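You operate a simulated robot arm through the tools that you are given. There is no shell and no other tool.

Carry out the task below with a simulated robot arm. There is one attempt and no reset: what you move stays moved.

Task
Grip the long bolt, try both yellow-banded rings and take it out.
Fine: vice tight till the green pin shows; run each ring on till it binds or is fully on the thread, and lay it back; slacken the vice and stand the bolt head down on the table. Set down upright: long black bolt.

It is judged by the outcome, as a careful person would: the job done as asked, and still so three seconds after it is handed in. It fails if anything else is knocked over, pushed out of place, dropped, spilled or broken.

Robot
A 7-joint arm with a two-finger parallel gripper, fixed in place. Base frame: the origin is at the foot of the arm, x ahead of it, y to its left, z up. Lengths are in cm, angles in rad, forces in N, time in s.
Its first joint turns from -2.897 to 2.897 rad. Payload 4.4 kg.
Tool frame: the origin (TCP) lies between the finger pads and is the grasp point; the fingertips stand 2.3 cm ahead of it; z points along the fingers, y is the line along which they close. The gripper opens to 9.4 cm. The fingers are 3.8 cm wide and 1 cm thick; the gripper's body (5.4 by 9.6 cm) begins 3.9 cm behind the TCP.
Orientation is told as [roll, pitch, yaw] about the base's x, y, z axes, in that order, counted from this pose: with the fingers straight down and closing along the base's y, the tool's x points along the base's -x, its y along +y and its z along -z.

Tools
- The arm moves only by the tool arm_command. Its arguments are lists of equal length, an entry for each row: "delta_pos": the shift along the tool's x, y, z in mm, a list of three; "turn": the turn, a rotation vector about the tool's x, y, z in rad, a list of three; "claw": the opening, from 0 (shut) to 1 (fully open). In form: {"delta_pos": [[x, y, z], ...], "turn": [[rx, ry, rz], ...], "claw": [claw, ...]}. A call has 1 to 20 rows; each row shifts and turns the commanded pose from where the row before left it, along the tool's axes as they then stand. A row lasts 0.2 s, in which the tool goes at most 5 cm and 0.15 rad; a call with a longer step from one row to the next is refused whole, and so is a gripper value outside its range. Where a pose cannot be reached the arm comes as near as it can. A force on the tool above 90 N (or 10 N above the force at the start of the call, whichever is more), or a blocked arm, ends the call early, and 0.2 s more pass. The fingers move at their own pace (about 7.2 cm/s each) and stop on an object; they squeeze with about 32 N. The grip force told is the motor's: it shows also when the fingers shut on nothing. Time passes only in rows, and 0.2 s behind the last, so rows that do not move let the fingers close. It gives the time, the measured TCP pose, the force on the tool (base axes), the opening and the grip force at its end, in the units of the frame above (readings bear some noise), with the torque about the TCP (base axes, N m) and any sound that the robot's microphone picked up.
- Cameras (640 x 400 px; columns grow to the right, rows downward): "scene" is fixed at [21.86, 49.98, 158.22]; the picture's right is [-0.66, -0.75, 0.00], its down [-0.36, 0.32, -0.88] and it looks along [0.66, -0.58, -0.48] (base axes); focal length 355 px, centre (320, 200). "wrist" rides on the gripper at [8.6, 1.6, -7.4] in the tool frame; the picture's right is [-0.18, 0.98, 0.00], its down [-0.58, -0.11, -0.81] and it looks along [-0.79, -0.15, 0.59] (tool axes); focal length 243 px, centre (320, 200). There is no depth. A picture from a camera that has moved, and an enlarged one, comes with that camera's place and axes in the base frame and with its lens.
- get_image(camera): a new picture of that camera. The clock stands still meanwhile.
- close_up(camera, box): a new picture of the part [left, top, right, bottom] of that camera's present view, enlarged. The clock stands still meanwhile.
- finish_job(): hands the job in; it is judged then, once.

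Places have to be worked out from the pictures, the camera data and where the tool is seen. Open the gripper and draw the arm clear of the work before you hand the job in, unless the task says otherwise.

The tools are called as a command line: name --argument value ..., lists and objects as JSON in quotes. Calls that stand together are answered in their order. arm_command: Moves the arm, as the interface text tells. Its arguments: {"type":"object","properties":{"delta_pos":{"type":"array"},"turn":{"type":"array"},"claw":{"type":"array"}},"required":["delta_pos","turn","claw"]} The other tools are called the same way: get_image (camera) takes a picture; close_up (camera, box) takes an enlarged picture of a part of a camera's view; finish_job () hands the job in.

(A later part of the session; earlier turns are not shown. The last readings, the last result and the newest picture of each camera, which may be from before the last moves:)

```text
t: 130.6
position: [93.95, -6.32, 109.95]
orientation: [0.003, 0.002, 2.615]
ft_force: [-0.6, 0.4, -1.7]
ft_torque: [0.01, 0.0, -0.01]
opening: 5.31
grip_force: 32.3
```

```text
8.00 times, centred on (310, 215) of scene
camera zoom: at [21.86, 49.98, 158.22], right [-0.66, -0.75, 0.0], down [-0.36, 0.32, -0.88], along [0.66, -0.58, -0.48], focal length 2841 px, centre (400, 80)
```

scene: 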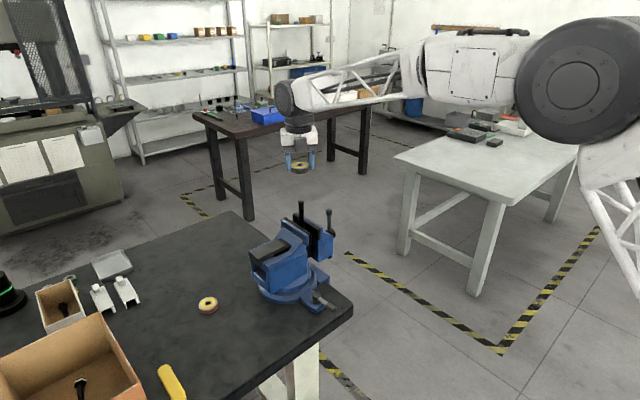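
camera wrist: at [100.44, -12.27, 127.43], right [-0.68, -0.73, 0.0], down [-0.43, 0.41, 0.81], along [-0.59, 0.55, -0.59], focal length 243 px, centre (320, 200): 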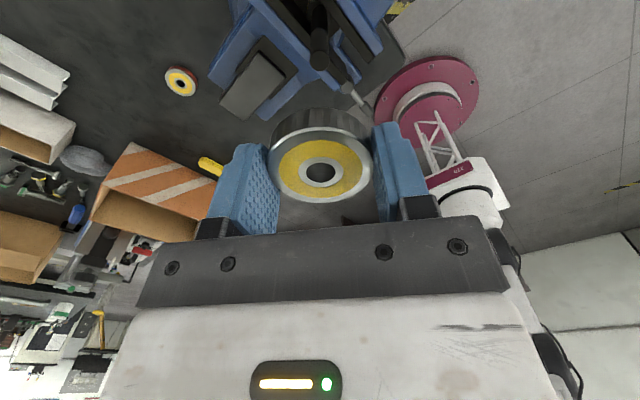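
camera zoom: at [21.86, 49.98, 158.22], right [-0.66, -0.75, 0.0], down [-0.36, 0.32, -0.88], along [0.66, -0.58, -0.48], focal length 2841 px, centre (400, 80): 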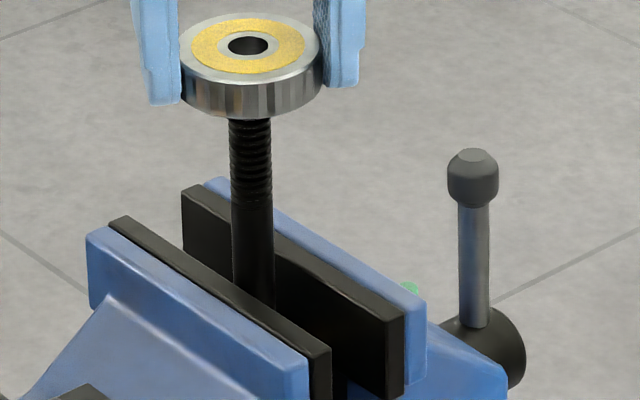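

The ring is free: only its weight is felt. I lift it, turn the wrist back to yaw 0 and carry it back toward its place.

arm_command --delta_pos '[[0, 0, -8], [0, 0, -18], [0, 0, -25], [0, 0, -25], [0, 0, -24], [0, 0, 0], [0, 0, 0], [0, 0, 0], [0, 0, 0], [0, 0, 0], [0, 0, 0], [0, 0, 0], [0, 0, 0], [0, 0, 0], [0, 0, 0], [0, 0, 0], [0, 0, 0], [0, 0, 0], [0, 0, 0], [0, 0, 0]]' --turn '[[0, 0, 0], [0, 0, 0], [0, 0, 0], [0, 0, 0], [0, 0, 0], [0, 0, 0.145], [0, 0, 0.145], [0, 0, 0.145], [0, 0, 0.145], [0, 0, 0.145], [0, 0, 0.145], [0, 0, 0.145], [0, 0, 0.145], [0, 0, 0.145], [0, 0, 0.145], [0, 0, 0.145], [0, 0, 0.145], [0, 0, 0.145], [0, 0, 0.145], [0, 0, 0.145]]' --claw '[0, 0, 0, 0, 0, 0, 0, 0, 0, 0, 0, 0, 0, 0, 0, 0, 0, 0, 0, 0]'

arm_command --delta_pos '[[0, 0, 0], [0, 0, 0], [0, 0, 0], [0, 0, 0]]' --turn '[[0, 0, 0.145], [0, 0, 0.145], [0, 0, 0.145], [0, 0, 0]]' --claw '[0, 0, 0, 0]'

get_image --camera "wrist"

```text
t: 134.8
position: [94.03, -6.34, 120.13]
orientation: [-0.003, 0.002, 0.436]
ft_force: [-0.1, -0.9, -2.0]
ft_torque: [0.04, 0.02, 0.0]
opening: 5.32
grip_force: 31.5
```

```text
t: 135.8
position: [93.88, -6.2, 120.0]
orientation: [-0.003, 0.0, 0.005]
ft_force: [-0.1, 0.0, -1.6]
ft_torque: [0.0, 0.01, 0.01]
opening: 5.31
grip_force: 32.3
```

```text
taken
camera wrist: at [85.22, -4.52, 127.51], right [0.18, 0.98, 0.0], down [0.58, -0.1, 0.81], along [0.79, -0.15, -0.59], focal length 243 px, centre (320, 200)
```

wrist: 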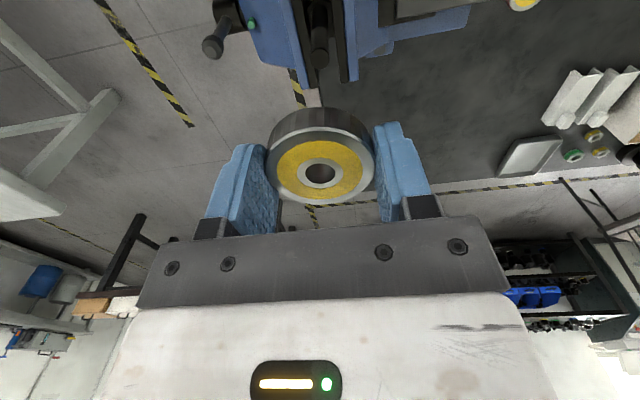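

The opening reads 5.31 cm rather than 5.15, so the ring may be slightly tilted in the fingers. I look closely.

close_up --camera "wrist" --box '[240, 90, 400, 220]'

close_up --camera "scene" --box '[275, 130, 325, 180]'

```text
3.08 times, centred on (320, 155) of wrist
camera zoom: at [85.22, -4.52, 127.51], right [0.18, 0.98, 0.0], down [0.58, -0.1, 0.81], along [0.79, -0.15, -0.59], focal length 746 px, centre (320, 338)
```

zoom: 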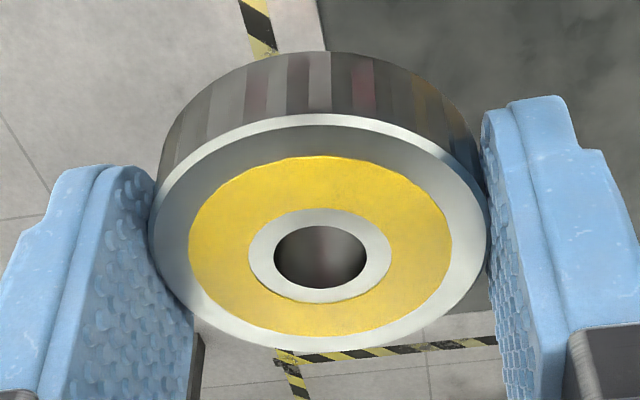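

```text
8.00 times, centred on (300, 155) of scene
camera zoom: at [21.86, 49.98, 158.22], right [-0.66, -0.75, 0.0], down [-0.36, 0.32, -0.88], along [0.66, -0.58, -0.48], focal length 2841 px, centre (480, 560)
```

zoom: 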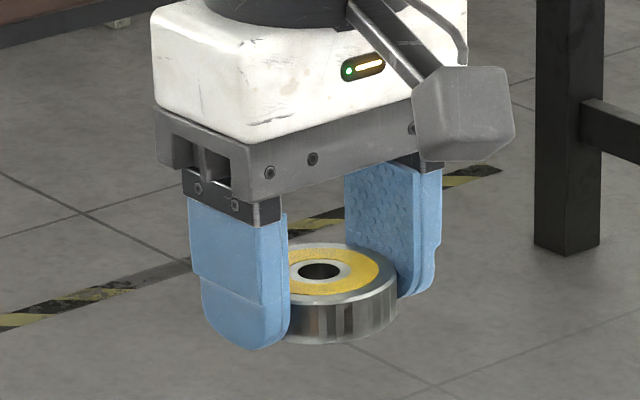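

The tilt is slight, about 0.1 rad, and will level out when set down. I carry the ring over its spot and descend partway.

arm_command --delta_pos '[[0.5, 15, 0], [0.5, 25, 0], [0.5, 26, 0], [0.5, 27, 0], [0.5, 27, 0], [0.5, 27, 0], [0.5, 27, 0], [0.5, 27, 0], [0.5, 26, 0], [0.5, 15, 0], [0, 10.5, 0], [0, 0, 0]]' --turn '[[0, 0, 0], [0, 0, 0], [0, 0, 0], [0, 0, 0], [0, 0, 0], [0, 0, 0], [0, 0, 0], [0, 0, 0], [0, 0, 0], [0, 0, 0], [0, 0, 0], [0, 0, 0]]' --claw '[0, 0, 0, 0, 0, 0, 0, 0, 0, 0, 0, 0]'

arm_command --delta_pos '[[0, 0, 12], [0, 0, 25], [0, 0, 28], [0, 0, 28], [0, 0, 28], [0, 0, 28], [0, 0, 28], [0, 0, 28], [0, 0, 28], [0, 0, 28], [0, 0, 28], [0, 0, 25], [0, 0, 20], [0, 0, 10], [0, 0, 0]]' --turn '[[0, 0, 0], [0, 0, 0], [0, 0, 0], [0, 0, 0], [0, 0, 0], [0, 0, 0], [0, 0, 0], [0, 0, 0], [0, 0, 0], [0, 0, 0], [0, 0, 0], [0, 0, 0], [0, 0, 0], [0, 0, 0], [0, 0, 0]]' --claw '[0, 0, 0, 0, 0, 0, 0, 0, 0, 0, 0, 0, 0, 0, 0]'

get_image --camera "wrist"

close_up --camera "scene" --box '[180, 260, 270, 330]'

```text
t: 138.4
position: [93.21, 18.94, 120.05]
orientation: [-0.003, 0.0, 0.005]
ft_force: [1.1, -1.2, -1.7]
ft_torque: [-0.02, 0.02, 0.01]
opening: 5.29
grip_force: 32.4
```

```text
t: 141.6
position: [93.45, 18.98, 85.58]
orientation: [-0.005, 0.0, 0.002]
ft_force: [0.6, 0.8, -1.4]
ft_torque: [0.04, 0.01, 0.01]
opening: 5.32
grip_force: 32.3
```

```text
taken
camera wrist: at [84.73, 20.59, 92.98], right [0.18, 0.98, 0.0], down [0.58, -0.1, 0.81], along [0.79, -0.15, -0.59], focal length 243 px, centre (320, 200)
```

wrist: 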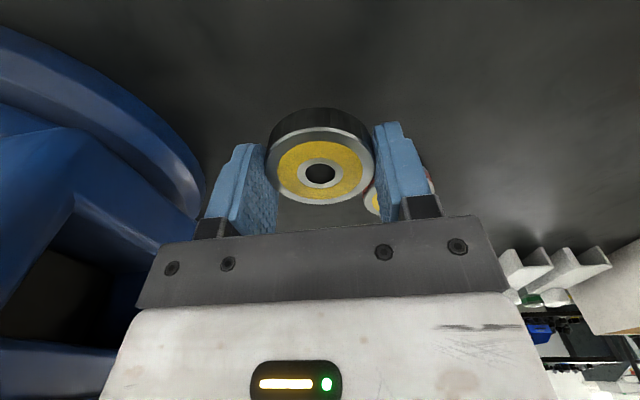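

```text
5.71 times, centred on (225, 295) of scene
camera zoom: at [21.86, 49.98, 158.22], right [-0.66, -0.75, 0.0], down [-0.36, 0.32, -0.88], along [0.66, -0.58, -0.48], focal length 2029 px, centre (863, -343)
```

zoom: 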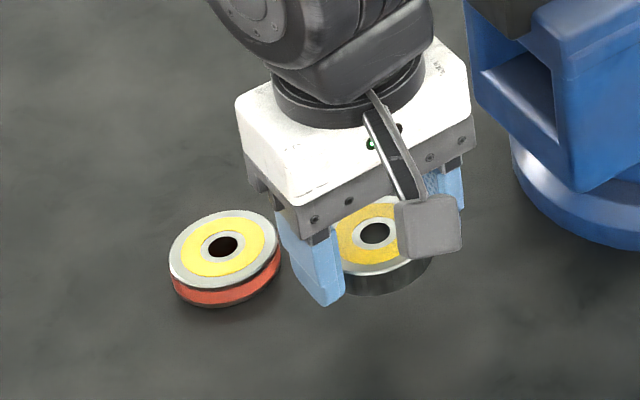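

I lower the ring to the table in small steps.

arm_command --delta_pos '[[0, 0.8, 12], [0, 0, 12], [0, 0, 3], [0, 0, 0]]' --turn '[[0, 0, 0], [0, 0, 0], [0, 0, 0], [0, 0, 0]]' --claw '[0, 0, 0, 0]'

arm_command --delta_pos '[[0, 0, 1.5], [0, 0, 1.5], [0, 0, 0]]' --turn '[[0, 0, 0], [0, 0, 0], [0, 0, 0]]' --claw '[0, 0, 0]'

```text
t: 142.6
position: [93.26, 18.97, 82.96]
orientation: [-0.004, 0.0, 0.003]
ft_force: [-0.7, -0.7, -1.3]
ft_torque: [0.02, 0.0, -0.01]
opening: 5.29
grip_force: 31.9
```

```text
t: 143.4
position: [93.42, 18.94, 82.63]
orientation: [-0.004, 0.0, 0.003]
ft_force: [0.1, -0.2, -2.6]
ft_torque: [0.02, 0.0, 0.0]
opening: 5.31
grip_force: 32.0
```

There is no contact yet. I keep stepping down.

arm_command --delta_pos '[[0, 0, 1.5], [0, 0, 0]]' --turn '[[0, 0, 0], [0, 0, 0]]' --claw '[0, 0]'

arm_command --delta_pos '[[0, 0, 1.2], [0, 0, 0]]' --turn '[[0, 0, 0], [0, 0, 0]]' --claw '[0, 0]'

close_up --camera "scene" --box '[180, 260, 270, 330]'

```text
t: 144.0
position: [93.27, 18.87, 82.4]
orientation: [-0.003, 0.001, 0.004]
ft_force: [-0.2, -0.2, -0.6]
ft_torque: [0.01, -0.02, -0.01]
opening: 5.3
grip_force: 32.0
```

```text
t: 144.6
position: [93.34, 19.08, 82.33]
orientation: [-0.003, 0.001, 0.004]
ft_force: [0.7, -0.4, -1.8]
ft_torque: [0.02, 0.01, -0.02]
opening: 5.32
grip_force: 31.7
```

```text
5.71 times, centred on (225, 295) of scene
camera zoom: at [21.86, 49.98, 158.22], right [-0.66, -0.75, 0.0], down [-0.36, 0.32, -0.88], along [0.66, -0.58, -0.48], focal length 2029 px, centre (863, -343)
```

zoom: 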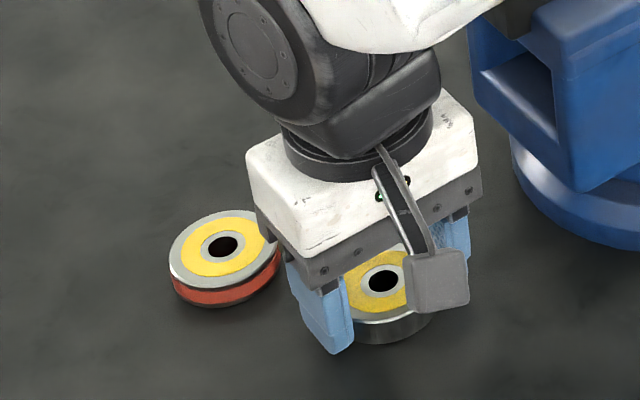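

There is still only the ring's weight. I take more small steps until contact shows.

arm_command --delta_pos '[[0, 0, 1], [0, 0, 0]]' --turn '[[0, 0, 0], [0, 0, 0]]' --claw '[0, 0]'

arm_command --delta_pos '[[0, 0, 1], [0, 0, 0]]' --turn '[[0, 0, 0], [0, 0, 0]]' --claw '[0, 0]'

arm_command --delta_pos '[[0, 0, 1], [0, 0, 0]]' --turn '[[0, 0, 0], [0, 0, 0]]' --claw '[0, 0]'

close_up --camera "wrist" --box '[240, 90, 400, 220]'

```text
t: 145.2
position: [93.29, 18.93, 82.3]
orientation: [-0.004, 0.001, 0.002]
ft_force: [-3.3, -0.5, 1.1]
ft_torque: [0.13, 0.06, 0.1]
opening: 5.32
grip_force: 32.0
```

```text
t: 145.8
position: [93.38, 18.91, 82.4]
orientation: [-0.003, -0.001, 0.004]
ft_force: [2.8, -1.2, 15.9]
ft_torque: [0.44, 0.23, -0.02]
opening: 5.33
grip_force: 31.7
```

```text
t: 146.4
position: [93.37, 18.9, 82.24]
orientation: [-0.004, -0.002, 0.005]
ft_force: [-5.0, -12.9, 41.2]
ft_torque: [1.0, 0.91, 0.48]
opening: 5.29
grip_force: 32.0
```

```text
3.08 times, centred on (320, 155) of wrist
camera zoom: at [84.61, 20.6, 89.71], right [0.18, 0.98, 0.0], down [0.58, -0.1, 0.81], along [0.79, -0.15, -0.59], focal length 746 px, centre (320, 338)
```

zoom: 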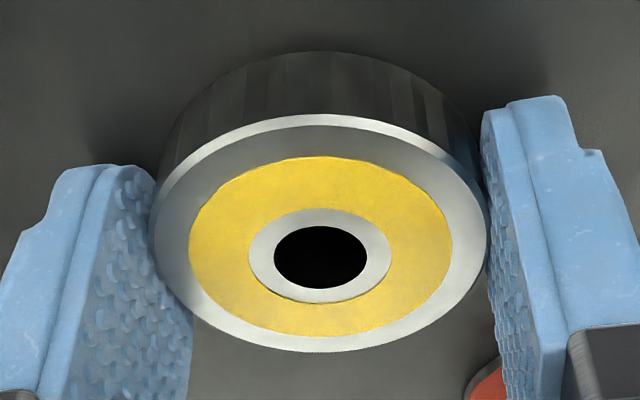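

The ring is firmly on the table (41 N). I ease off a little and open the fingers gradually.

arm_command --delta_pos '[[0, 0, -1.5], [0, 0, 0], [0, 0, 0], [0, 0, 0], [0, 0, 0], [0, 0, 0]]' --turn '[[0, 0, 0], [0, 0, 0], [0, 0, 0], [0, 0, 0], [0, 0, 0], [0, 0, 0]]' --claw '[0, 0, 0.58, 0.62, 0.68, 0.75]'

close_up --camera "wrist" --box '[240, 90, 400, 220]'

```text
t: 147.8
position: [93.29, 18.9, 82.19]
orientation: [-0.004, -0.002, 0.004]
ft_force: [10.8, -33.5, 45.4]
ft_torque: [0.68, 0.29, -0.04]
opening: 5.59
grip_force: 0.0
```

```text
3.08 times, centred on (320, 155) of wrist
camera zoom: at [84.55, 20.57, 89.72], right [0.18, 0.98, 0.0], down [0.58, -0.1, 0.81], along [0.79, -0.15, -0.59], focal length 746 px, centre (320, 338)
```

zoom: 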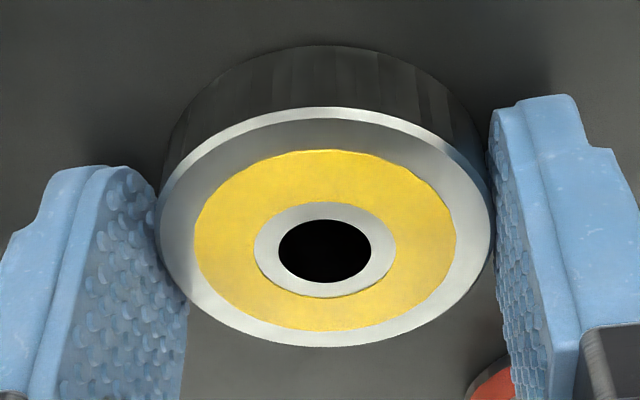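

The fingertips are pressing on the table and dragging as they open. I lift 3 mm to unload them and finish opening.

arm_command --delta_pos '[[0, 0, -2], [0, 0, -1.5], [0, 0, 0], [0, 0, 0]]' --turn '[[0, 0, 0], [0, 0, 0], [0, 0, 0], [0, 0, 0]]' --claw '[0.6, 0.65, 0.75, 0.8]'

close_up --camera "wrist" --box '[240, 90, 400, 220]'

close_up --camera "scene" --box '[180, 260, 270, 330]'

```text
t: 148.8
position: [93.18, 19.05, 82.44]
orientation: [-0.004, 0.003, 0.004]
ft_force: [0.8, -0.1, -0.1]
ft_torque: [-0.03, -0.01, -0.02]
opening: 7.51
grip_force: 0.1
```

```text
3.08 times, centred on (320, 155) of wrist
camera zoom: at [84.5, 20.67, 89.85], right [0.18, 0.98, 0.0], down [0.58, -0.1, 0.81], along [0.79, -0.15, -0.59], focal length 746 px, centre (320, 338)
```

zoom: 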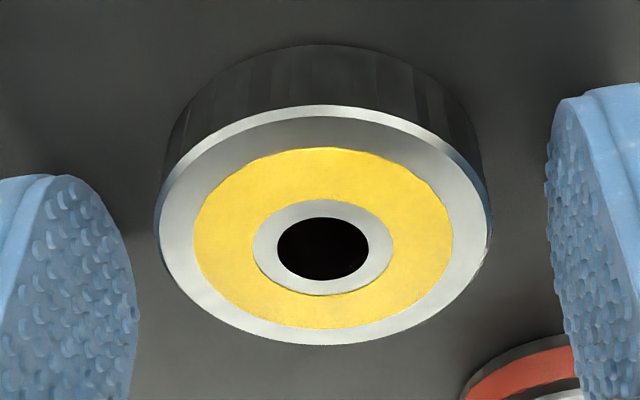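

```text
5.71 times, centred on (225, 295) of scene
camera zoom: at [21.86, 49.98, 158.22], right [-0.66, -0.75, 0.0], down [-0.36, 0.32, -0.88], along [0.66, -0.58, -0.48], focal length 2029 px, centre (863, -343)
```

zoom: 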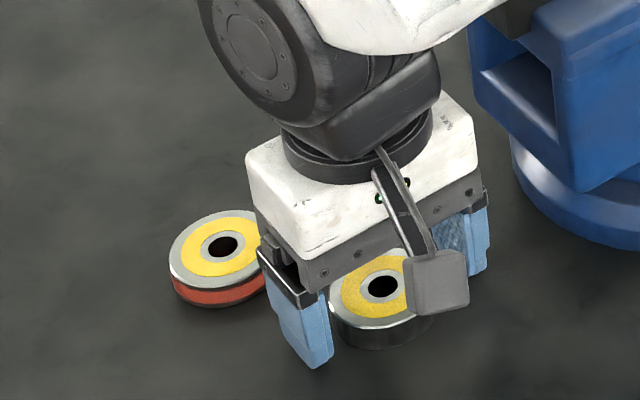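

The plain ring lies flat back in its place. I rise and test the reach toward the red-grooved ring at (101, 23.8).

arm_command --delta_pos '[[0, 0, -10], [0, 0, -30], [0, 0, -40], [0, 0, -40], [-20, 12, 0], [-20, 12, 0], [-20, 12, 0], [-16, 11, 0], [0, 0, 0]]' --turn '[[0, 0, 0], [0, 0, 0], [0, 0, 0], [0, 0, 0], [0, 0, 0], [0, 0, 0], [0, 0, 0], [0, 0, 0], [0, 0, 0]]' --claw '[0.8, 0.8, 0.8, 0.8, 0.8, 0.8, 0.8, 0.8, 0.8]'

get_image --camera "wrist"

```text
t: 150.8
position: [101.0, 23.78, 94.55]
orientation: [-0.004, 0.001, 0.004]
ft_force: [-0.7, -0.9, -0.1]
ft_torque: [-0.03, 0.01, 0.0]
opening: 7.51
grip_force: 0.1
```

```text
taken
camera wrist: at [92.3, 25.44, 101.92], right [0.18, 0.98, 0.0], down [0.58, -0.1, 0.81], along [0.79, -0.15, -0.59], focal length 243 px, centre (320, 200)
```

wrist: 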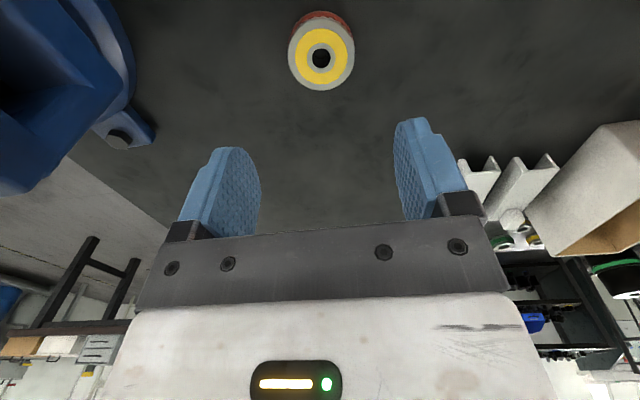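

The ring is reachable and lies directly under the tool. I descend partway and look.

arm_command --delta_pos '[[-0.3, 0.7, 30], [0, 0, 35], [0, 0, 28], [0, 0, 0]]' --turn '[[0, 0, 0], [0, 0, 0], [0, 0, 0], [0, 0, 0]]' --claw '[0.75, 0.75, 0.75, 0.75]'

close_up --camera "wrist" --box '[200, 60, 440, 240]'

get_image --camera "scene"

```text
t: 151.8
position: [100.89, 23.74, 85.03]
orientation: [-0.003, 0.002, 0.004]
ft_force: [0.3, 0.5, 0.0]
ft_torque: [0.03, 0.0, 0.01]
opening: 7.03
grip_force: 0.0
```

```text
2.22 times, centred on (320, 150) of wrist
camera zoom: at [92.28, 25.44, 92.45], right [0.18, 0.98, 0.0], down [0.58, -0.1, 0.81], along [0.79, -0.15, -0.59], focal length 539 px, centre (320, 311)
```

zoom: 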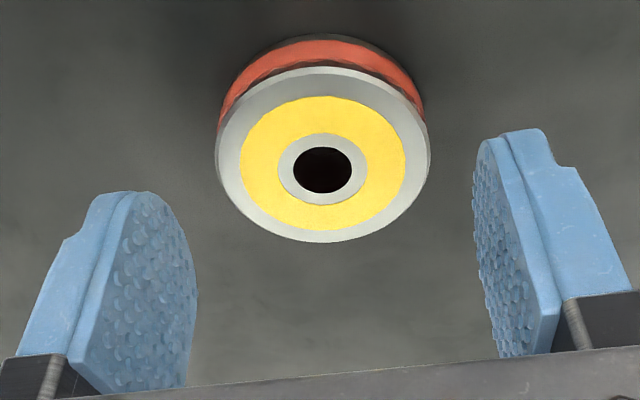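

```text
taken
```

scene: 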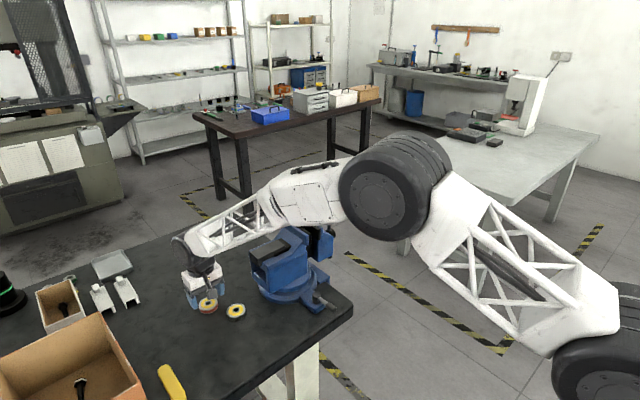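

The ring is centred. I descend to just above the table, check, and close.

arm_command --delta_pos '[[-0.6, 0, 12], [0, 0, 11], [0, 0, 2], [0, 0, 0]]' --turn '[[0, 0, 0], [0, 0, 0], [0, 0, 0], [0, 0, 0]]' --claw '[0.75, 0.75, 0.75, 0.75]'

close_up --camera "wrist" --box '[200, 60, 440, 240]'

```text
t: 152.8
position: [100.93, 23.7, 82.62]
orientation: [-0.005, 0.001, 0.003]
ft_force: [0.5, 0.1, 0.4]
ft_torque: [0.01, -0.02, -0.02]
opening: 7.05
grip_force: 0.1
```

```text
2.22 times, centred on (320, 150) of wrist
camera zoom: at [92.27, 25.48, 90.02], right [0.18, 0.98, 0.0], down [0.58, -0.1, 0.81], along [0.79, -0.15, -0.59], focal length 539 px, centre (320, 311)
```

zoom: 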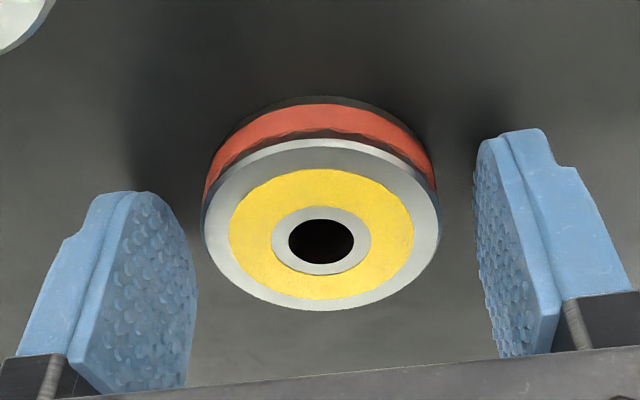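

The ring is centred. I go 1.5 mm lower, close, and lift slowly.

arm_command --delta_pos '[[0, 0, 1.5], [0, 0, 0], [0, 0, 0], [0, 0, 0], [0, 0, 0], [0, 0, 0]]' --turn '[[0, 0, 0], [0, 0, 0], [0, 0, 0], [0, 0, 0], [0, 0, 0], [0, 0, 0]]' --claw '[0.75, 0.6, 0.3, 0, 0, 0]'

arm_command --delta_pos '[[0, 0, -3], [0, 0, -5], [0, 0, -6], [0, 0, -6], [0, 0, 0]]' --turn '[[0, 0, 0], [0, 0, 0], [0, 0, 0], [0, 0, 0], [0, 0, 0]]' --claw '[0, 0, 0, 0, 0]'

close_up --camera "wrist" --box '[200, 60, 440, 240]'

```text
t: 154.2
position: [100.95, 23.72, 82.54]
orientation: [-0.005, 0.0, 0.003]
ft_force: [-0.3, -0.2, 0.2]
ft_torque: [0.01, 0.04, 0.01]
opening: 5.18
grip_force: 32.2
```

```text
t: 155.4
position: [100.95, 23.68, 84.52]
orientation: [-0.005, 0.0, 0.003]
ft_force: [0.9, -1.0, -1.8]
ft_torque: [-0.02, 0.0, 0.05]
opening: 5.14
grip_force: 31.9
```

```text
2.22 times, centred on (320, 150) of wrist
camera zoom: at [92.25, 25.4, 91.92], right [0.18, 0.98, 0.0], down [0.58, -0.1, 0.81], along [0.79, -0.15, -0.59], focal length 539 px, centre (320, 311)
```

zoom: 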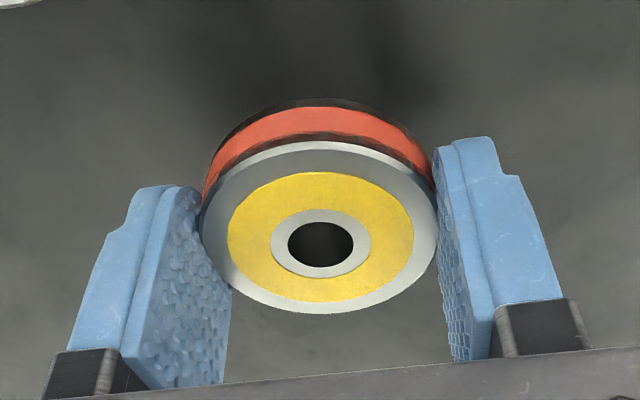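

The ring is held, but it sits about 1 mm off the tool axis along x. I set it down again, turn 90° and re-grip to centre it both ways, as with the first ring.

arm_command --delta_pos '[[0, 0, 8], [0, 0, 8], [0, 0, 4], [0, 0, 0]]' --turn '[[0, 0, 0], [0, 0, 0], [0, 0, 0], [0, 0, 0]]' --claw '[0, 0, 0, 0]'

arm_command --delta_pos '[[0, 0, 0], [0, 0, 0], [0, 0, 0], [0, 0, 0], [0, 0, 0], [0, 0, 0], [0, 0, 0], [0, 0, 0], [0, 0, 0], [0, 0, 0], [0, 0, 0], [0, 0, 0], [0, 0, 0], [0, 0, 0], [0, 0, 0]]' --turn '[[0, 0, 0], [0, 0, 0], [0, 0, 0], [0, 0, 0.1428], [0, 0, 0.1428], [0, 0, 0.1428], [0, 0, 0.1428], [0, 0, 0.1428], [0, 0, 0.1428], [0, 0, 0.1428], [0, 0, 0.1428], [0, 0, 0.1428], [0, 0, 0.1428], [0, 0, 0.1428], [0, 0, 0]]' --claw '[0.6, 0.7, 0.75, 0.75, 0.75, 0.75, 0.75, 0.75, 0.75, 0.75, 0.75, 0.75, 0.75, 0.75, 0.75]'

close_up --camera "wrist" --box '[200, 60, 440, 240]'

```text
t: 156.4
position: [101.04, 23.79, 82.55]
orientation: [-0.004, 0.001, 0.005]
ft_force: [-0.5, 1.1, -2.2]
ft_torque: [0.01, -0.02, 0.02]
opening: 5.16
grip_force: 32.1
```

```text
t: 159.6
position: [100.88, 23.79, 82.56]
orientation: [0.0, -0.006, -1.566]
ft_force: [-0.3, 0.1, -0.2]
ft_torque: [0.02, 0.03, -0.02]
opening: 7.05
grip_force: 0.0
```

```text
2.22 times, centred on (320, 150) of wrist
camera zoom: at [102.49, 32.55, 90.0], right [0.98, -0.18, 0.0], down [-0.11, -0.58, 0.81], along [-0.15, -0.79, -0.59], focal length 539 px, centre (320, 311)
```

zoom: 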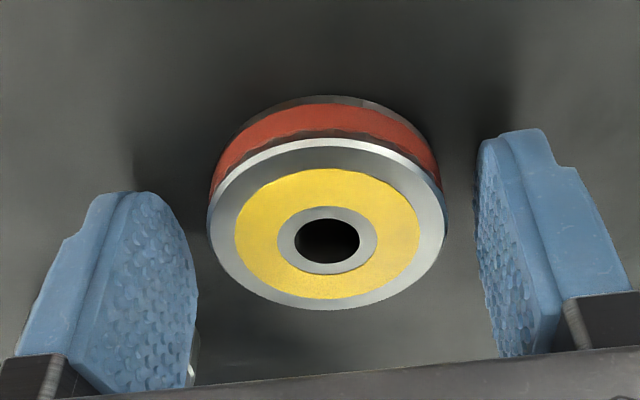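

The ring is 1.5 mm off in x here; closing will centre it in that direction too.

arm_command --delta_pos '[[0, 0, 1], [0, 0, 0], [0, 0, 0], [0, 0, 0], [0, 0, 0]]' --turn '[[0, 0, 0], [0, 0, 0], [0, 0, 0], [0, 0, 0], [0, 0, 0]]' --claw '[0.65, 0.4, 0, 0, 0]'

arm_command --delta_pos '[[0, 0, -3], [0, 0, -5], [0, 0, -6], [0, 0, -6], [0, 0, 0]]' --turn '[[0, 0, 0], [0, 0, 0], [0, 0, 0], [0, 0, 0], [0, 0, 0]]' --claw '[0, 0, 0, 0, 0]'

close_up --camera "wrist" --box '[200, 60, 440, 240]'

```text
t: 160.8
position: [100.89, 23.86, 82.5]
orientation: [-0.001, -0.004, -1.565]
ft_force: [0.0, 1.5, 2.9]
ft_torque: [-0.05, 0.0, -0.01]
opening: 5.16
grip_force: 32.1
```

```text
t: 162.0
position: [100.86, 23.67, 84.5]
orientation: [0.0, -0.003, -1.566]
ft_force: [0.7, -0.6, -1.7]
ft_torque: [0.05, -0.01, 0.0]
opening: 5.17
grip_force: 32.3
```

```text
2.22 times, centred on (320, 150) of wrist
camera zoom: at [102.44, 32.47, 91.86], right [0.98, -0.18, 0.0], down [-0.11, -0.58, 0.81], along [-0.14, -0.8, -0.59], focal length 539 px, centre (320, 311)
```

zoom: 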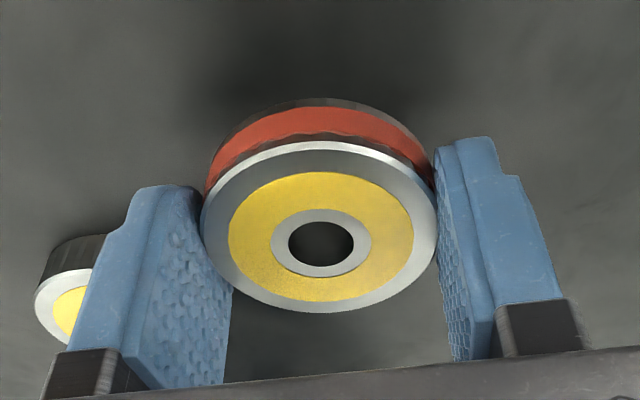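

Now the ring is centred. I lift it and carry it above the bolt.

arm_command --delta_pos '[[0, 0, -12], [0, 0, -20], [0, 0, -25], [0, 0, -25], [0, 0, -25], [0, 0, -25], [0, 0, -25], [0, 0, -25], [0, 0, -25], [0, 0, -25], [0, 0, -25], [0, 0, -25], [0, 0, -25], [0, 0, -25], [0, 0, -22], [0, 0, 0]]' --turn '[[0, 0, 0], [0, 0, 0], [0, 0, 0], [0, 0, 0], [0, 0, 0], [0, 0, 0], [0, 0, 0], [0, 0, 0], [0, 0, 0], [0, 0, 0], [0, 0, 0], [0, 0, 0], [0, 0, 0], [0, 0, 0], [0, 0, 0], [0, 0, 0]]' --claw '[0, 0, 0, 0, 0, 0, 0, 0, 0, 0, 0, 0, 0, 0, 0, 0]'

arm_command --delta_pos '[[-14, -3, 0], [-23, -5.4, 0], [-24, -5.4, 0], [-24, -5.4, 0], [-24, -5.4, 0], [-24, -5.4, 0], [-24, -5.4, 0], [-24, -5.4, 0], [-24, -5.4, 0], [-24, -5.4, 0], [-24, -5.4, 0], [-24, -5.4, 0], [-14, -3, 0], [-9.6, -3, 0], [0, 0, 0]]' --turn '[[0, 0, 0], [0, 0, 0], [0, 0, 0], [0, 0, 0], [0, 0, 0], [0, 0, 0], [0, 0, 0], [0, 0, 0], [0, 0, 0], [0, 0, 0], [0, 0, 0], [0, 0, 0], [0, 0, 0], [0, 0, 0], [0, 0, 0]]' --claw '[0, 0, 0, 0, 0, 0, 0, 0, 0, 0, 0, 0, 0, 0, 0]'

close_up --camera "wrist" --box '[260, 0, 380, 110]'

get_image --camera "scene"

```text
t: 165.4
position: [101.12, 23.77, 119.73]
orientation: [-0.001, -0.004, -1.564]
ft_force: [0.1, -1.0, -2.1]
ft_torque: [0.03, 0.0, 0.0]
opening: 5.17
grip_force: 31.4
```

```text
t: 168.6
position: [94.24, -6.21, 119.93]
orientation: [0.001, -0.002, -1.566]
ft_force: [-0.3, 0.6, -0.6]
ft_torque: [-0.01, 0.01, 0.0]
opening: 5.16
grip_force: 31.3
```

```text
3.64 times, centred on (320, 55) of wrist
camera zoom: at [95.81, 2.6, 127.39], right [0.98, -0.18, 0.0], down [-0.11, -0.58, 0.81], along [-0.14, -0.8, -0.59], focal length 882 px, centre (320, 727)
```

zoom: 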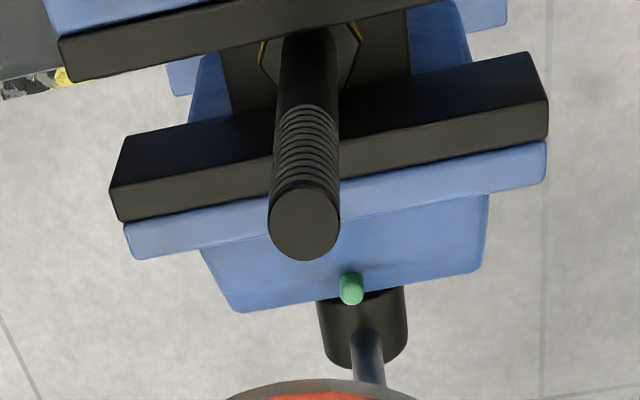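

```text
taken
```

scene: 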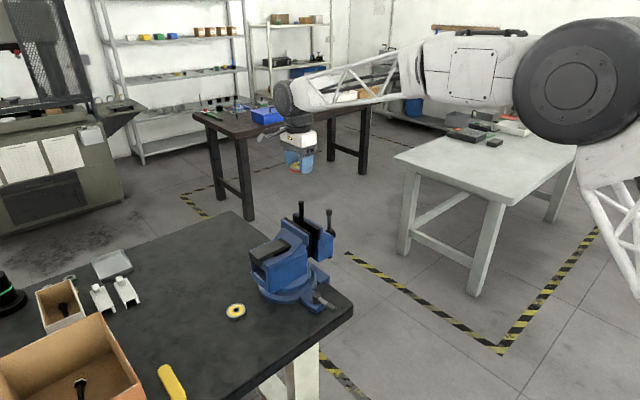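

The bolt shows about 0.4 cm toward -x of the tool axis. I wind the wrist back to about yaw 2.6 for the longest stroke and then align there.

arm_command --delta_pos '[[0, -3, 0], [0, 0, 0], [0, 0, 0], [0, 0, 0], [0, 0, 0], [0, 0, 0], [0, 0, 0], [0, 0, 0], [0, 0, 0], [0, 0, 0], [0, 0, 0], [0, 0, 0], [0, 0, 0], [0, 0, 0], [0, 0, 0], [0, 0, 0], [0, 0, 0], [0, 0, 0], [0, 0, 0], [0, 0, 0]]' --turn '[[0, 0, 0], [0, 0, -0.145], [0, 0, -0.145], [0, 0, -0.145], [0, 0, -0.145], [0, 0, -0.145], [0, 0, -0.145], [0, 0, -0.145], [0, 0, -0.145], [0, 0, -0.145], [0, 0, -0.145], [0, 0, -0.145], [0, 0, -0.145], [0, 0, -0.145], [0, 0, -0.145], [0, 0, -0.145], [0, 0, -0.145], [0, 0, -0.145], [0, 0, -0.145], [0, 0, -0.145]]' --claw '[0, 0, 0, 0, 0, 0, 0, 0, 0, 0, 0, 0, 0, 0, 0, 0, 0, 0, 0, 0]'

arm_command --delta_pos '[[0, 0, 0], [0, 0, 0], [0, 0, 0], [0, 0, 0], [0, 0, 0], [0, 0, 0], [0, 0, 0], [0, 0, 0], [0, 0, 0], [0, 0, 0], [0, 0, 0]]' --turn '[[0, 0, -0.142], [0, 0, -0.142], [0, 0, -0.142], [0, 0, -0.142], [0, 0, -0.142], [0, 0, -0.142], [0, 0, -0.142], [0, 0, -0.142], [0, 0, -0.142], [0, 0, -0.142], [0, 0, 0]]' --claw '[0, 0, 0, 0, 0, 0, 0, 0, 0, 0, 0]'

close_up --camera "wrist" --box '[260, 0, 380, 110]'

close_up --camera "wrist" --box '[220, 20, 420, 220]'

```text
t: 172.8
position: [94.0, -6.28, 119.95]
orientation: [-0.002, 0.003, 1.192]
ft_force: [-0.9, -0.3, -1.3]
ft_torque: [0.06, -0.02, 0.01]
opening: 5.16
grip_force: 31.9
```

```text
t: 175.2
position: [94.08, -6.24, 119.92]
orientation: [0.003, 0.001, 2.611]
ft_force: [0.2, -0.5, -2.0]
ft_torque: [0.02, 0.04, -0.03]
opening: 5.17
grip_force: 32.5
```

```text
3.64 times, centred on (320, 55) of wrist
camera zoom: at [100.6, -11.92, 127.36], right [-0.66, -0.76, 0.0], down [-0.45, 0.39, 0.81], along [-0.61, 0.53, -0.59], focal length 882 px, centre (320, 727)
```

zoom: 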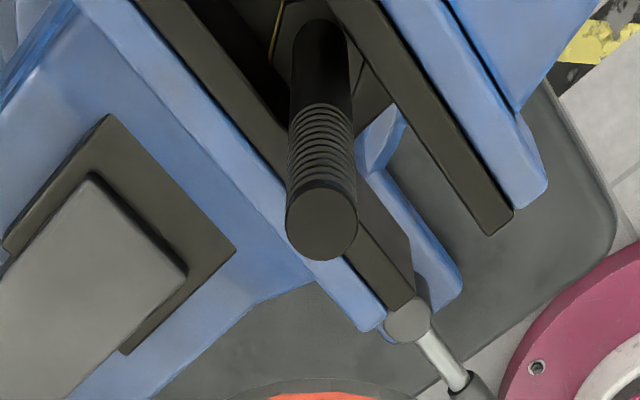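

```text
2.00 times, centred on (320, 120) of wrist
camera zoom: at [100.6, -11.92, 127.36], right [-0.66, -0.76, 0.0], down [-0.45, 0.39, 0.81], along [-0.61, 0.53, -0.59], focal length 485 px, centre (320, 360)
```

zoom: 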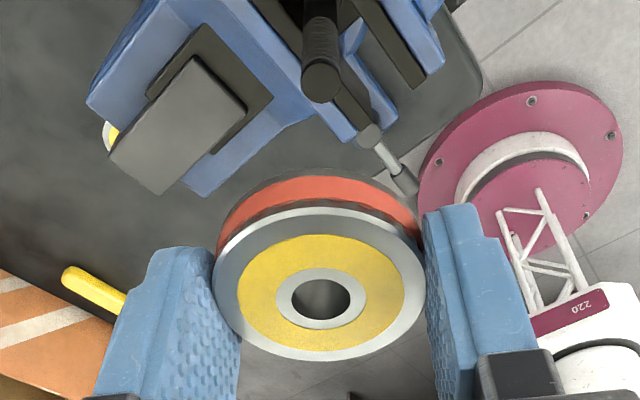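

The bolt and tool axis agree within a millimetre. I descend to just above contact.

arm_command --delta_pos '[[0, 0, 15], [0, 0, 25], [0, 0, 25], [0, 0, 20], [0, 0, 8], [0, 0, 0]]' --turn '[[0, 0, 0], [0, 0, 0], [0, 0, 0], [0, 0, 0], [0, 0, 0], [0, 0, 0]]' --claw '[0, 0, 0, 0, 0, 0]'

close_up --camera "scene" --box '[270, 180, 330, 230]'

close_up --camera "wrist" --box '[220, 20, 420, 220]'

```text
t: 176.6
position: [93.82, -6.32, 110.51]
orientation: [0.003, 0.003, 2.613]
ft_force: [0.3, -0.3, -2.4]
ft_torque: [-0.02, -0.01, -0.01]
opening: 5.14
grip_force: 31.7
```

```text
8.00 times, centred on (300, 205) of scene
camera zoom: at [21.86, 49.98, 158.22], right [-0.66, -0.75, 0.0], down [-0.36, 0.32, -0.88], along [0.66, -0.58, -0.48], focal length 2841 px, centre (480, 160)
```

zoom: 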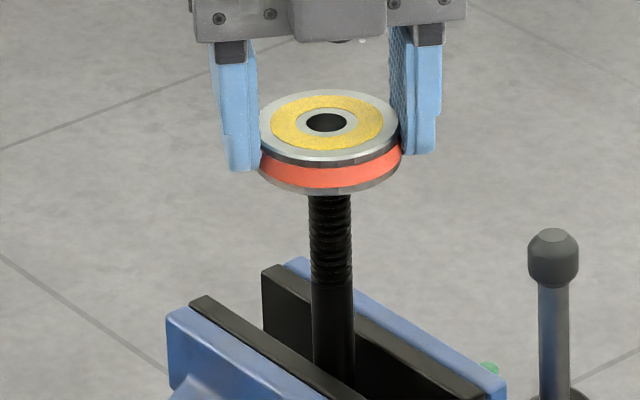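

```text
2.00 times, centred on (320, 120) of wrist
camera zoom: at [100.54, -11.93, 118.05], right [-0.66, -0.75, 0.0], down [-0.45, 0.39, 0.81], along [-0.61, 0.53, -0.59], focal length 485 px, centre (320, 360)
```

zoom: 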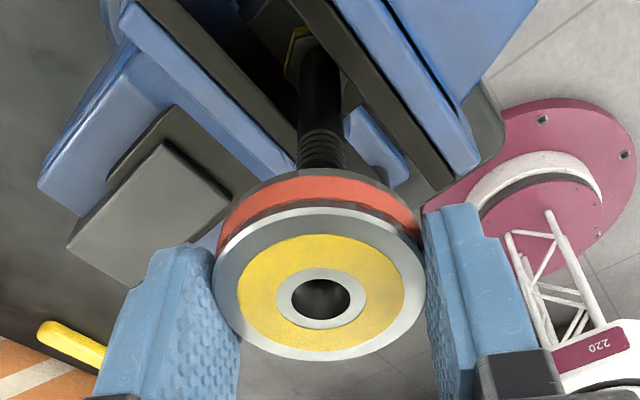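

Alignment in the scene view is within half a millimetre. I lower to contact in small steps.

arm_command --delta_pos '[[0, 0, 2], [0, 0, 1.5], [0, 0, 0]]' --turn '[[0, 0, 0], [0, 0, 0], [0, 0, 0]]' --claw '[0, 0, 0]'

arm_command --delta_pos '[[0, 0, 1.5], [0, 0, 0]]' --turn '[[0, 0, 0], [0, 0, 0]]' --claw '[0, 0]'

```text
t: 177.4
position: [93.87, -6.27, 110.21]
orientation: [0.003, 0.004, 2.611]
ft_force: [-0.3, -0.5, -2.5]
ft_torque: [-0.01, 0.03, -0.01]
opening: 5.15
grip_force: 32.4
```

```text
t: 178.0
position: [93.89, -6.36, 110.07]
orientation: [0.003, 0.001, 2.612]
ft_force: [-0.1, -1.0, -1.3]
ft_torque: [-0.03, 0.01, -0.01]
opening: 5.2
grip_force: 32.0
```

arm_command --delta_pos '[[0, 0, 1.2], [0, 0, 0]]' --turn '[[0, 0, 0], [0, 0, 0]]' --claw '[0, 0]'

arm_command --delta_pos '[[0, 0, 1.2], [0, 0, 0]]' --turn '[[0, 0, 0], [0, 0, 0]]' --claw '[0, 0]'

close_up --camera "scene" --box '[270, 180, 330, 230]'

```text
t: 178.6
position: [94.01, -6.18, 110.09]
orientation: [0.001, 0.002, 2.611]
ft_force: [2.6, -4.4, 2.5]
ft_torque: [-0.22, -0.18, -0.03]
opening: 5.16
grip_force: 31.4
```

```text
t: 179.2
position: [93.97, -6.29, 110.03]
orientation: [0.002, 0.003, 2.61]
ft_force: [-1.6, -7.2, 18.7]
ft_torque: [-0.34, 0.22, -0.04]
opening: 5.17
grip_force: 32.2
```

```text
8.00 times, centred on (300, 205) of scene
camera zoom: at [21.86, 49.98, 158.22], right [-0.66, -0.75, 0.0], down [-0.36, 0.32, -0.88], along [0.66, -0.58, -0.48], focal length 2841 px, centre (480, 160)
```

zoom: 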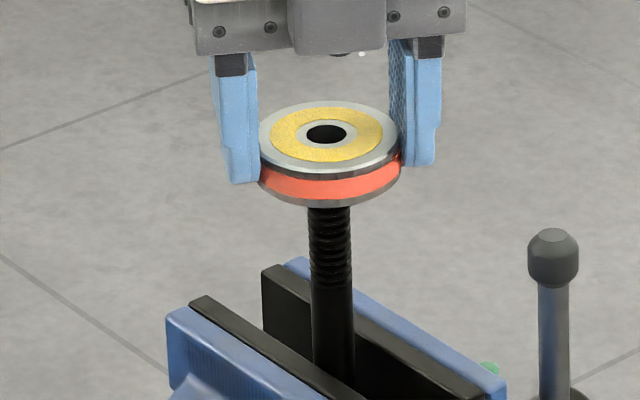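

The contact forces say the ring should move slightly toward (-x, -y). I shift 0.9 mm and read again.

arm_command --delta_pos '[[-0.2, 0.9, 0], [0, 0, 0]]' --turn '[[0, 0, 0], [0, 0, 0]]' --claw '[0, 0]'

close_up --camera "wrist" --box '[220, 20, 420, 220]'

```text
t: 179.8
position: [93.91, -6.39, 110.07]
orientation: [0.001, 0.004, 2.608]
ft_force: [3.0, -0.4, 23.6]
ft_torque: [0.08, -0.12, -0.04]
opening: 5.14
grip_force: 31.8
```

```text
2.00 times, centred on (320, 120) of wrist
camera zoom: at [100.53, -11.99, 117.53], right [-0.66, -0.75, 0.0], down [-0.45, 0.39, 0.8], along [-0.61, 0.53, -0.59], focal length 485 px, centre (320, 360)
```

zoom: 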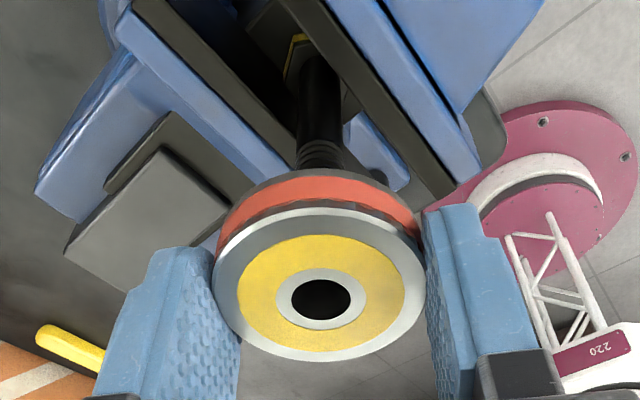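

Well centred now: side forces and torques are small. I start turning clockwise with a light feed.

arm_command --delta_pos '[[0, 0, 0.1], [0, 0, 0.1], [0, 0, 0.15], [0, 0, 0.15], [0, 0, 0.2], [0, 0, 0.2], [0, 0, 0]]' --turn '[[0, 0, 0.12], [0, 0, 0.12], [0, 0, 0.12], [0, 0, 0.12], [0, 0, 0.12], [0, 0, 0.12], [0, 0, 0]]' --claw '[0, 0, 0, 0, 0, 0, 0]'

close_up --camera "wrist" --box '[220, 20, 420, 220]'

close_up --camera "scene" --box '[270, 180, 330, 230]'

```text
t: 181.4
position: [93.99, -6.39, 109.95]
orientation: [0.001, 0.005, 1.889]
ft_force: [2.9, 3.0, 18.5]
ft_torque: [0.68, -0.09, -0.07]
opening: 5.14
grip_force: 32.2
```

```text
2.00 times, centred on (320, 120) of wrist
camera zoom: at [95.04, -14.96, 117.33], right [-0.99, -0.13, 0.0], down [-0.08, 0.59, 0.8], along [-0.11, 0.8, -0.59], focal length 485 px, centre (320, 360)
```

zoom: 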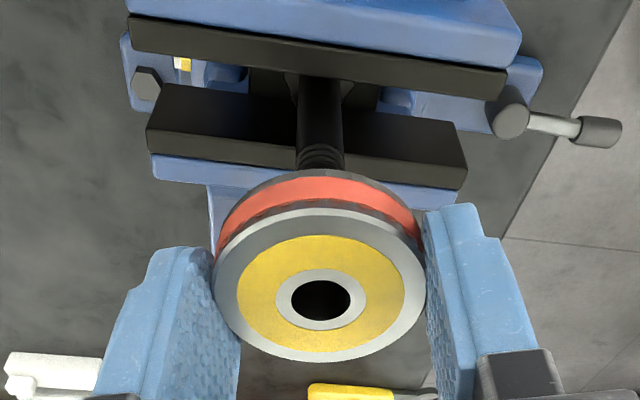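

```text
8.00 times, centred on (300, 205) of scene
camera zoom: at [21.86, 49.98, 158.22], right [-0.66, -0.75, 0.0], down [-0.36, 0.32, -0.88], along [0.66, -0.58, -0.48], focal length 2841 px, centre (480, 160)
```

zoom: 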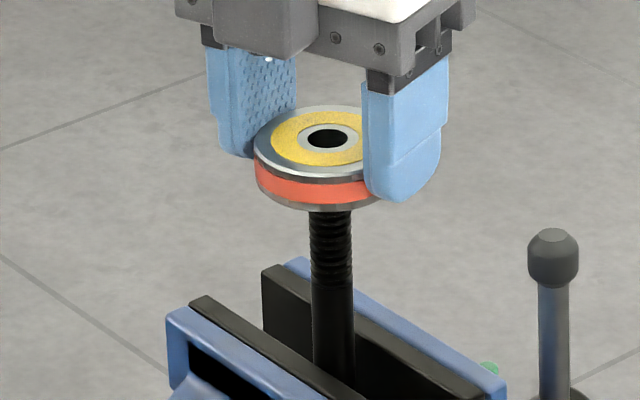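

The ring has caught (2 mm down). I continue in short runs, watching the torque about the axis for binding.

arm_command --delta_pos '[[0, 0, 0.2], [0, 0, 0.25], [0, 0, 0.28], [0, 0, 0.28], [0, 0, 0.28], [0, 0, 0.28], [0, 0, 0]]' --turn '[[0, 0, 0.13], [0, 0, 0.13], [0, 0, 0.13], [0, 0, 0.13], [0, 0, 0.13], [0, 0, 0.13], [0, 0, 0]]' --claw '[0, 0, 0, 0, 0, 0, 0]'

arm_command --delta_pos '[[0, 0, 0.28], [0, 0, 0.28], [0, 0, 0.28], [0, 0, 0.28], [0, 0, 0.28], [0, 0, 0.28], [0, 0, 0]]' --turn '[[0, 0, 0.13], [0, 0, 0.13], [0, 0, 0.13], [0, 0, 0.13], [0, 0, 0.13], [0, 0, 0.13], [0, 0, 0]]' --claw '[0, 0, 0, 0, 0, 0, 0]'

close_up --camera "wrist" --box '[220, 20, 420, 220]'

close_up --camera "scene" --box '[270, 180, 330, 230]'

```text
t: 183.0
position: [93.81, -6.44, 109.7]
orientation: [-0.001, 0.004, 1.107]
ft_force: [-2.8, 2.7, 5.5]
ft_torque: [0.43, 0.31, 0.41]
opening: 5.15
grip_force: 31.6
```

```text
t: 184.6
position: [93.96, -6.26, 109.51]
orientation: [-0.004, 0.001, 0.328]
ft_force: [-1.0, 1.1, 0.6]
ft_torque: [0.09, 0.01, 0.56]
opening: 5.31
grip_force: 32.3
```

```text
2.00 times, centred on (320, 120) of wrist
camera zoom: at [85.16, -7.47, 117.02], right [-0.14, 0.99, 0.0], down [0.59, 0.09, 0.81], along [0.8, 0.11, -0.59], focal length 485 px, centre (320, 360)
```

zoom: 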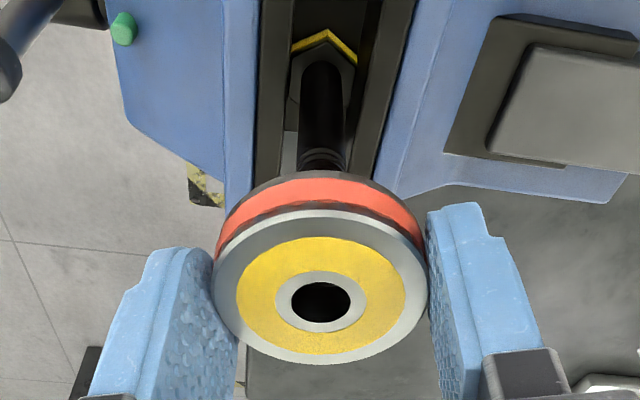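

```text
8.00 times, centred on (300, 205) of scene
camera zoom: at [21.86, 49.98, 158.22], right [-0.66, -0.75, 0.0], down [-0.36, 0.32, -0.88], along [0.66, -0.58, -0.48], focal length 2841 px, centre (480, 160)
```

zoom: 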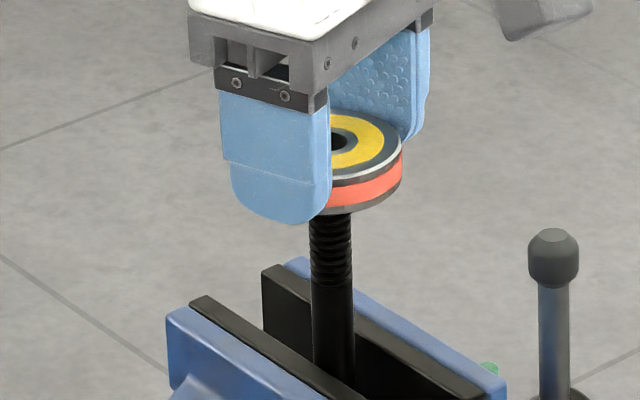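

The axial torque has climbed to +0.56 N·m, where the first ring showed almost none, and the ring has stopped advancing. I turn a touch more to confirm the bind.

arm_command --delta_pos '[[0, 0, 0], [0, 0, 0], [0, 0, 0]]' --turn '[[0, 0, 0.13], [0, 0, 0.13], [0, 0, 0]]' --claw '[0, 0, 0]'

close_up --camera "scene" --box '[285, 185, 325, 215]'

close_up --camera "wrist" --box '[220, 20, 420, 220]'

```text
t: 185.4
position: [93.97, -6.3, 109.48]
orientation: [-0.003, 0.0, 0.068]
ft_force: [0.0, 1.1, 1.9]
ft_torque: [0.18, 0.1, 0.52]
opening: 5.19
grip_force: 31.9
```

```text
13.33 times, centred on (305, 200) of scene
camera zoom: at [21.86, 49.98, 158.22], right [-0.66, -0.75, 0.0], down [-0.36, 0.32, -0.88], along [0.66, -0.58, -0.48], focal length 4735 px, centre (520, 200)
```

zoom: 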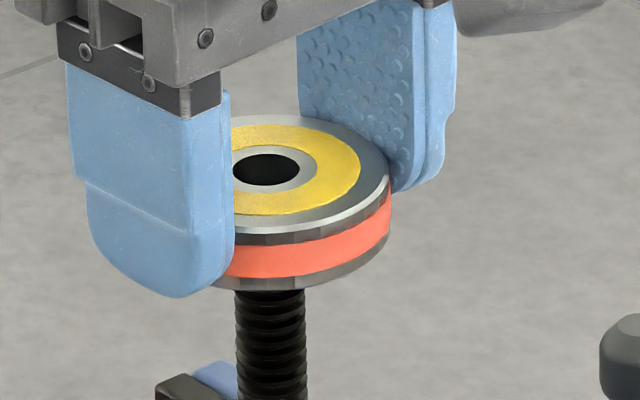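

```text
2.00 times, centred on (320, 120) of wrist
camera zoom: at [85.14, -5.17, 117.0], right [0.12, 0.99, 0.0], down [0.59, -0.07, 0.81], along [0.8, -0.1, -0.59], focal length 485 px, centre (320, 360)
```

zoom: 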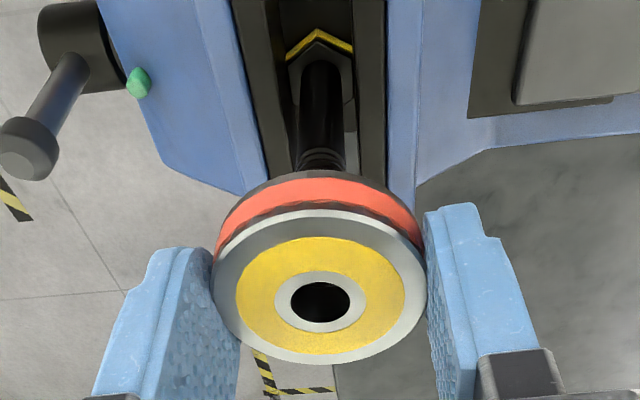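

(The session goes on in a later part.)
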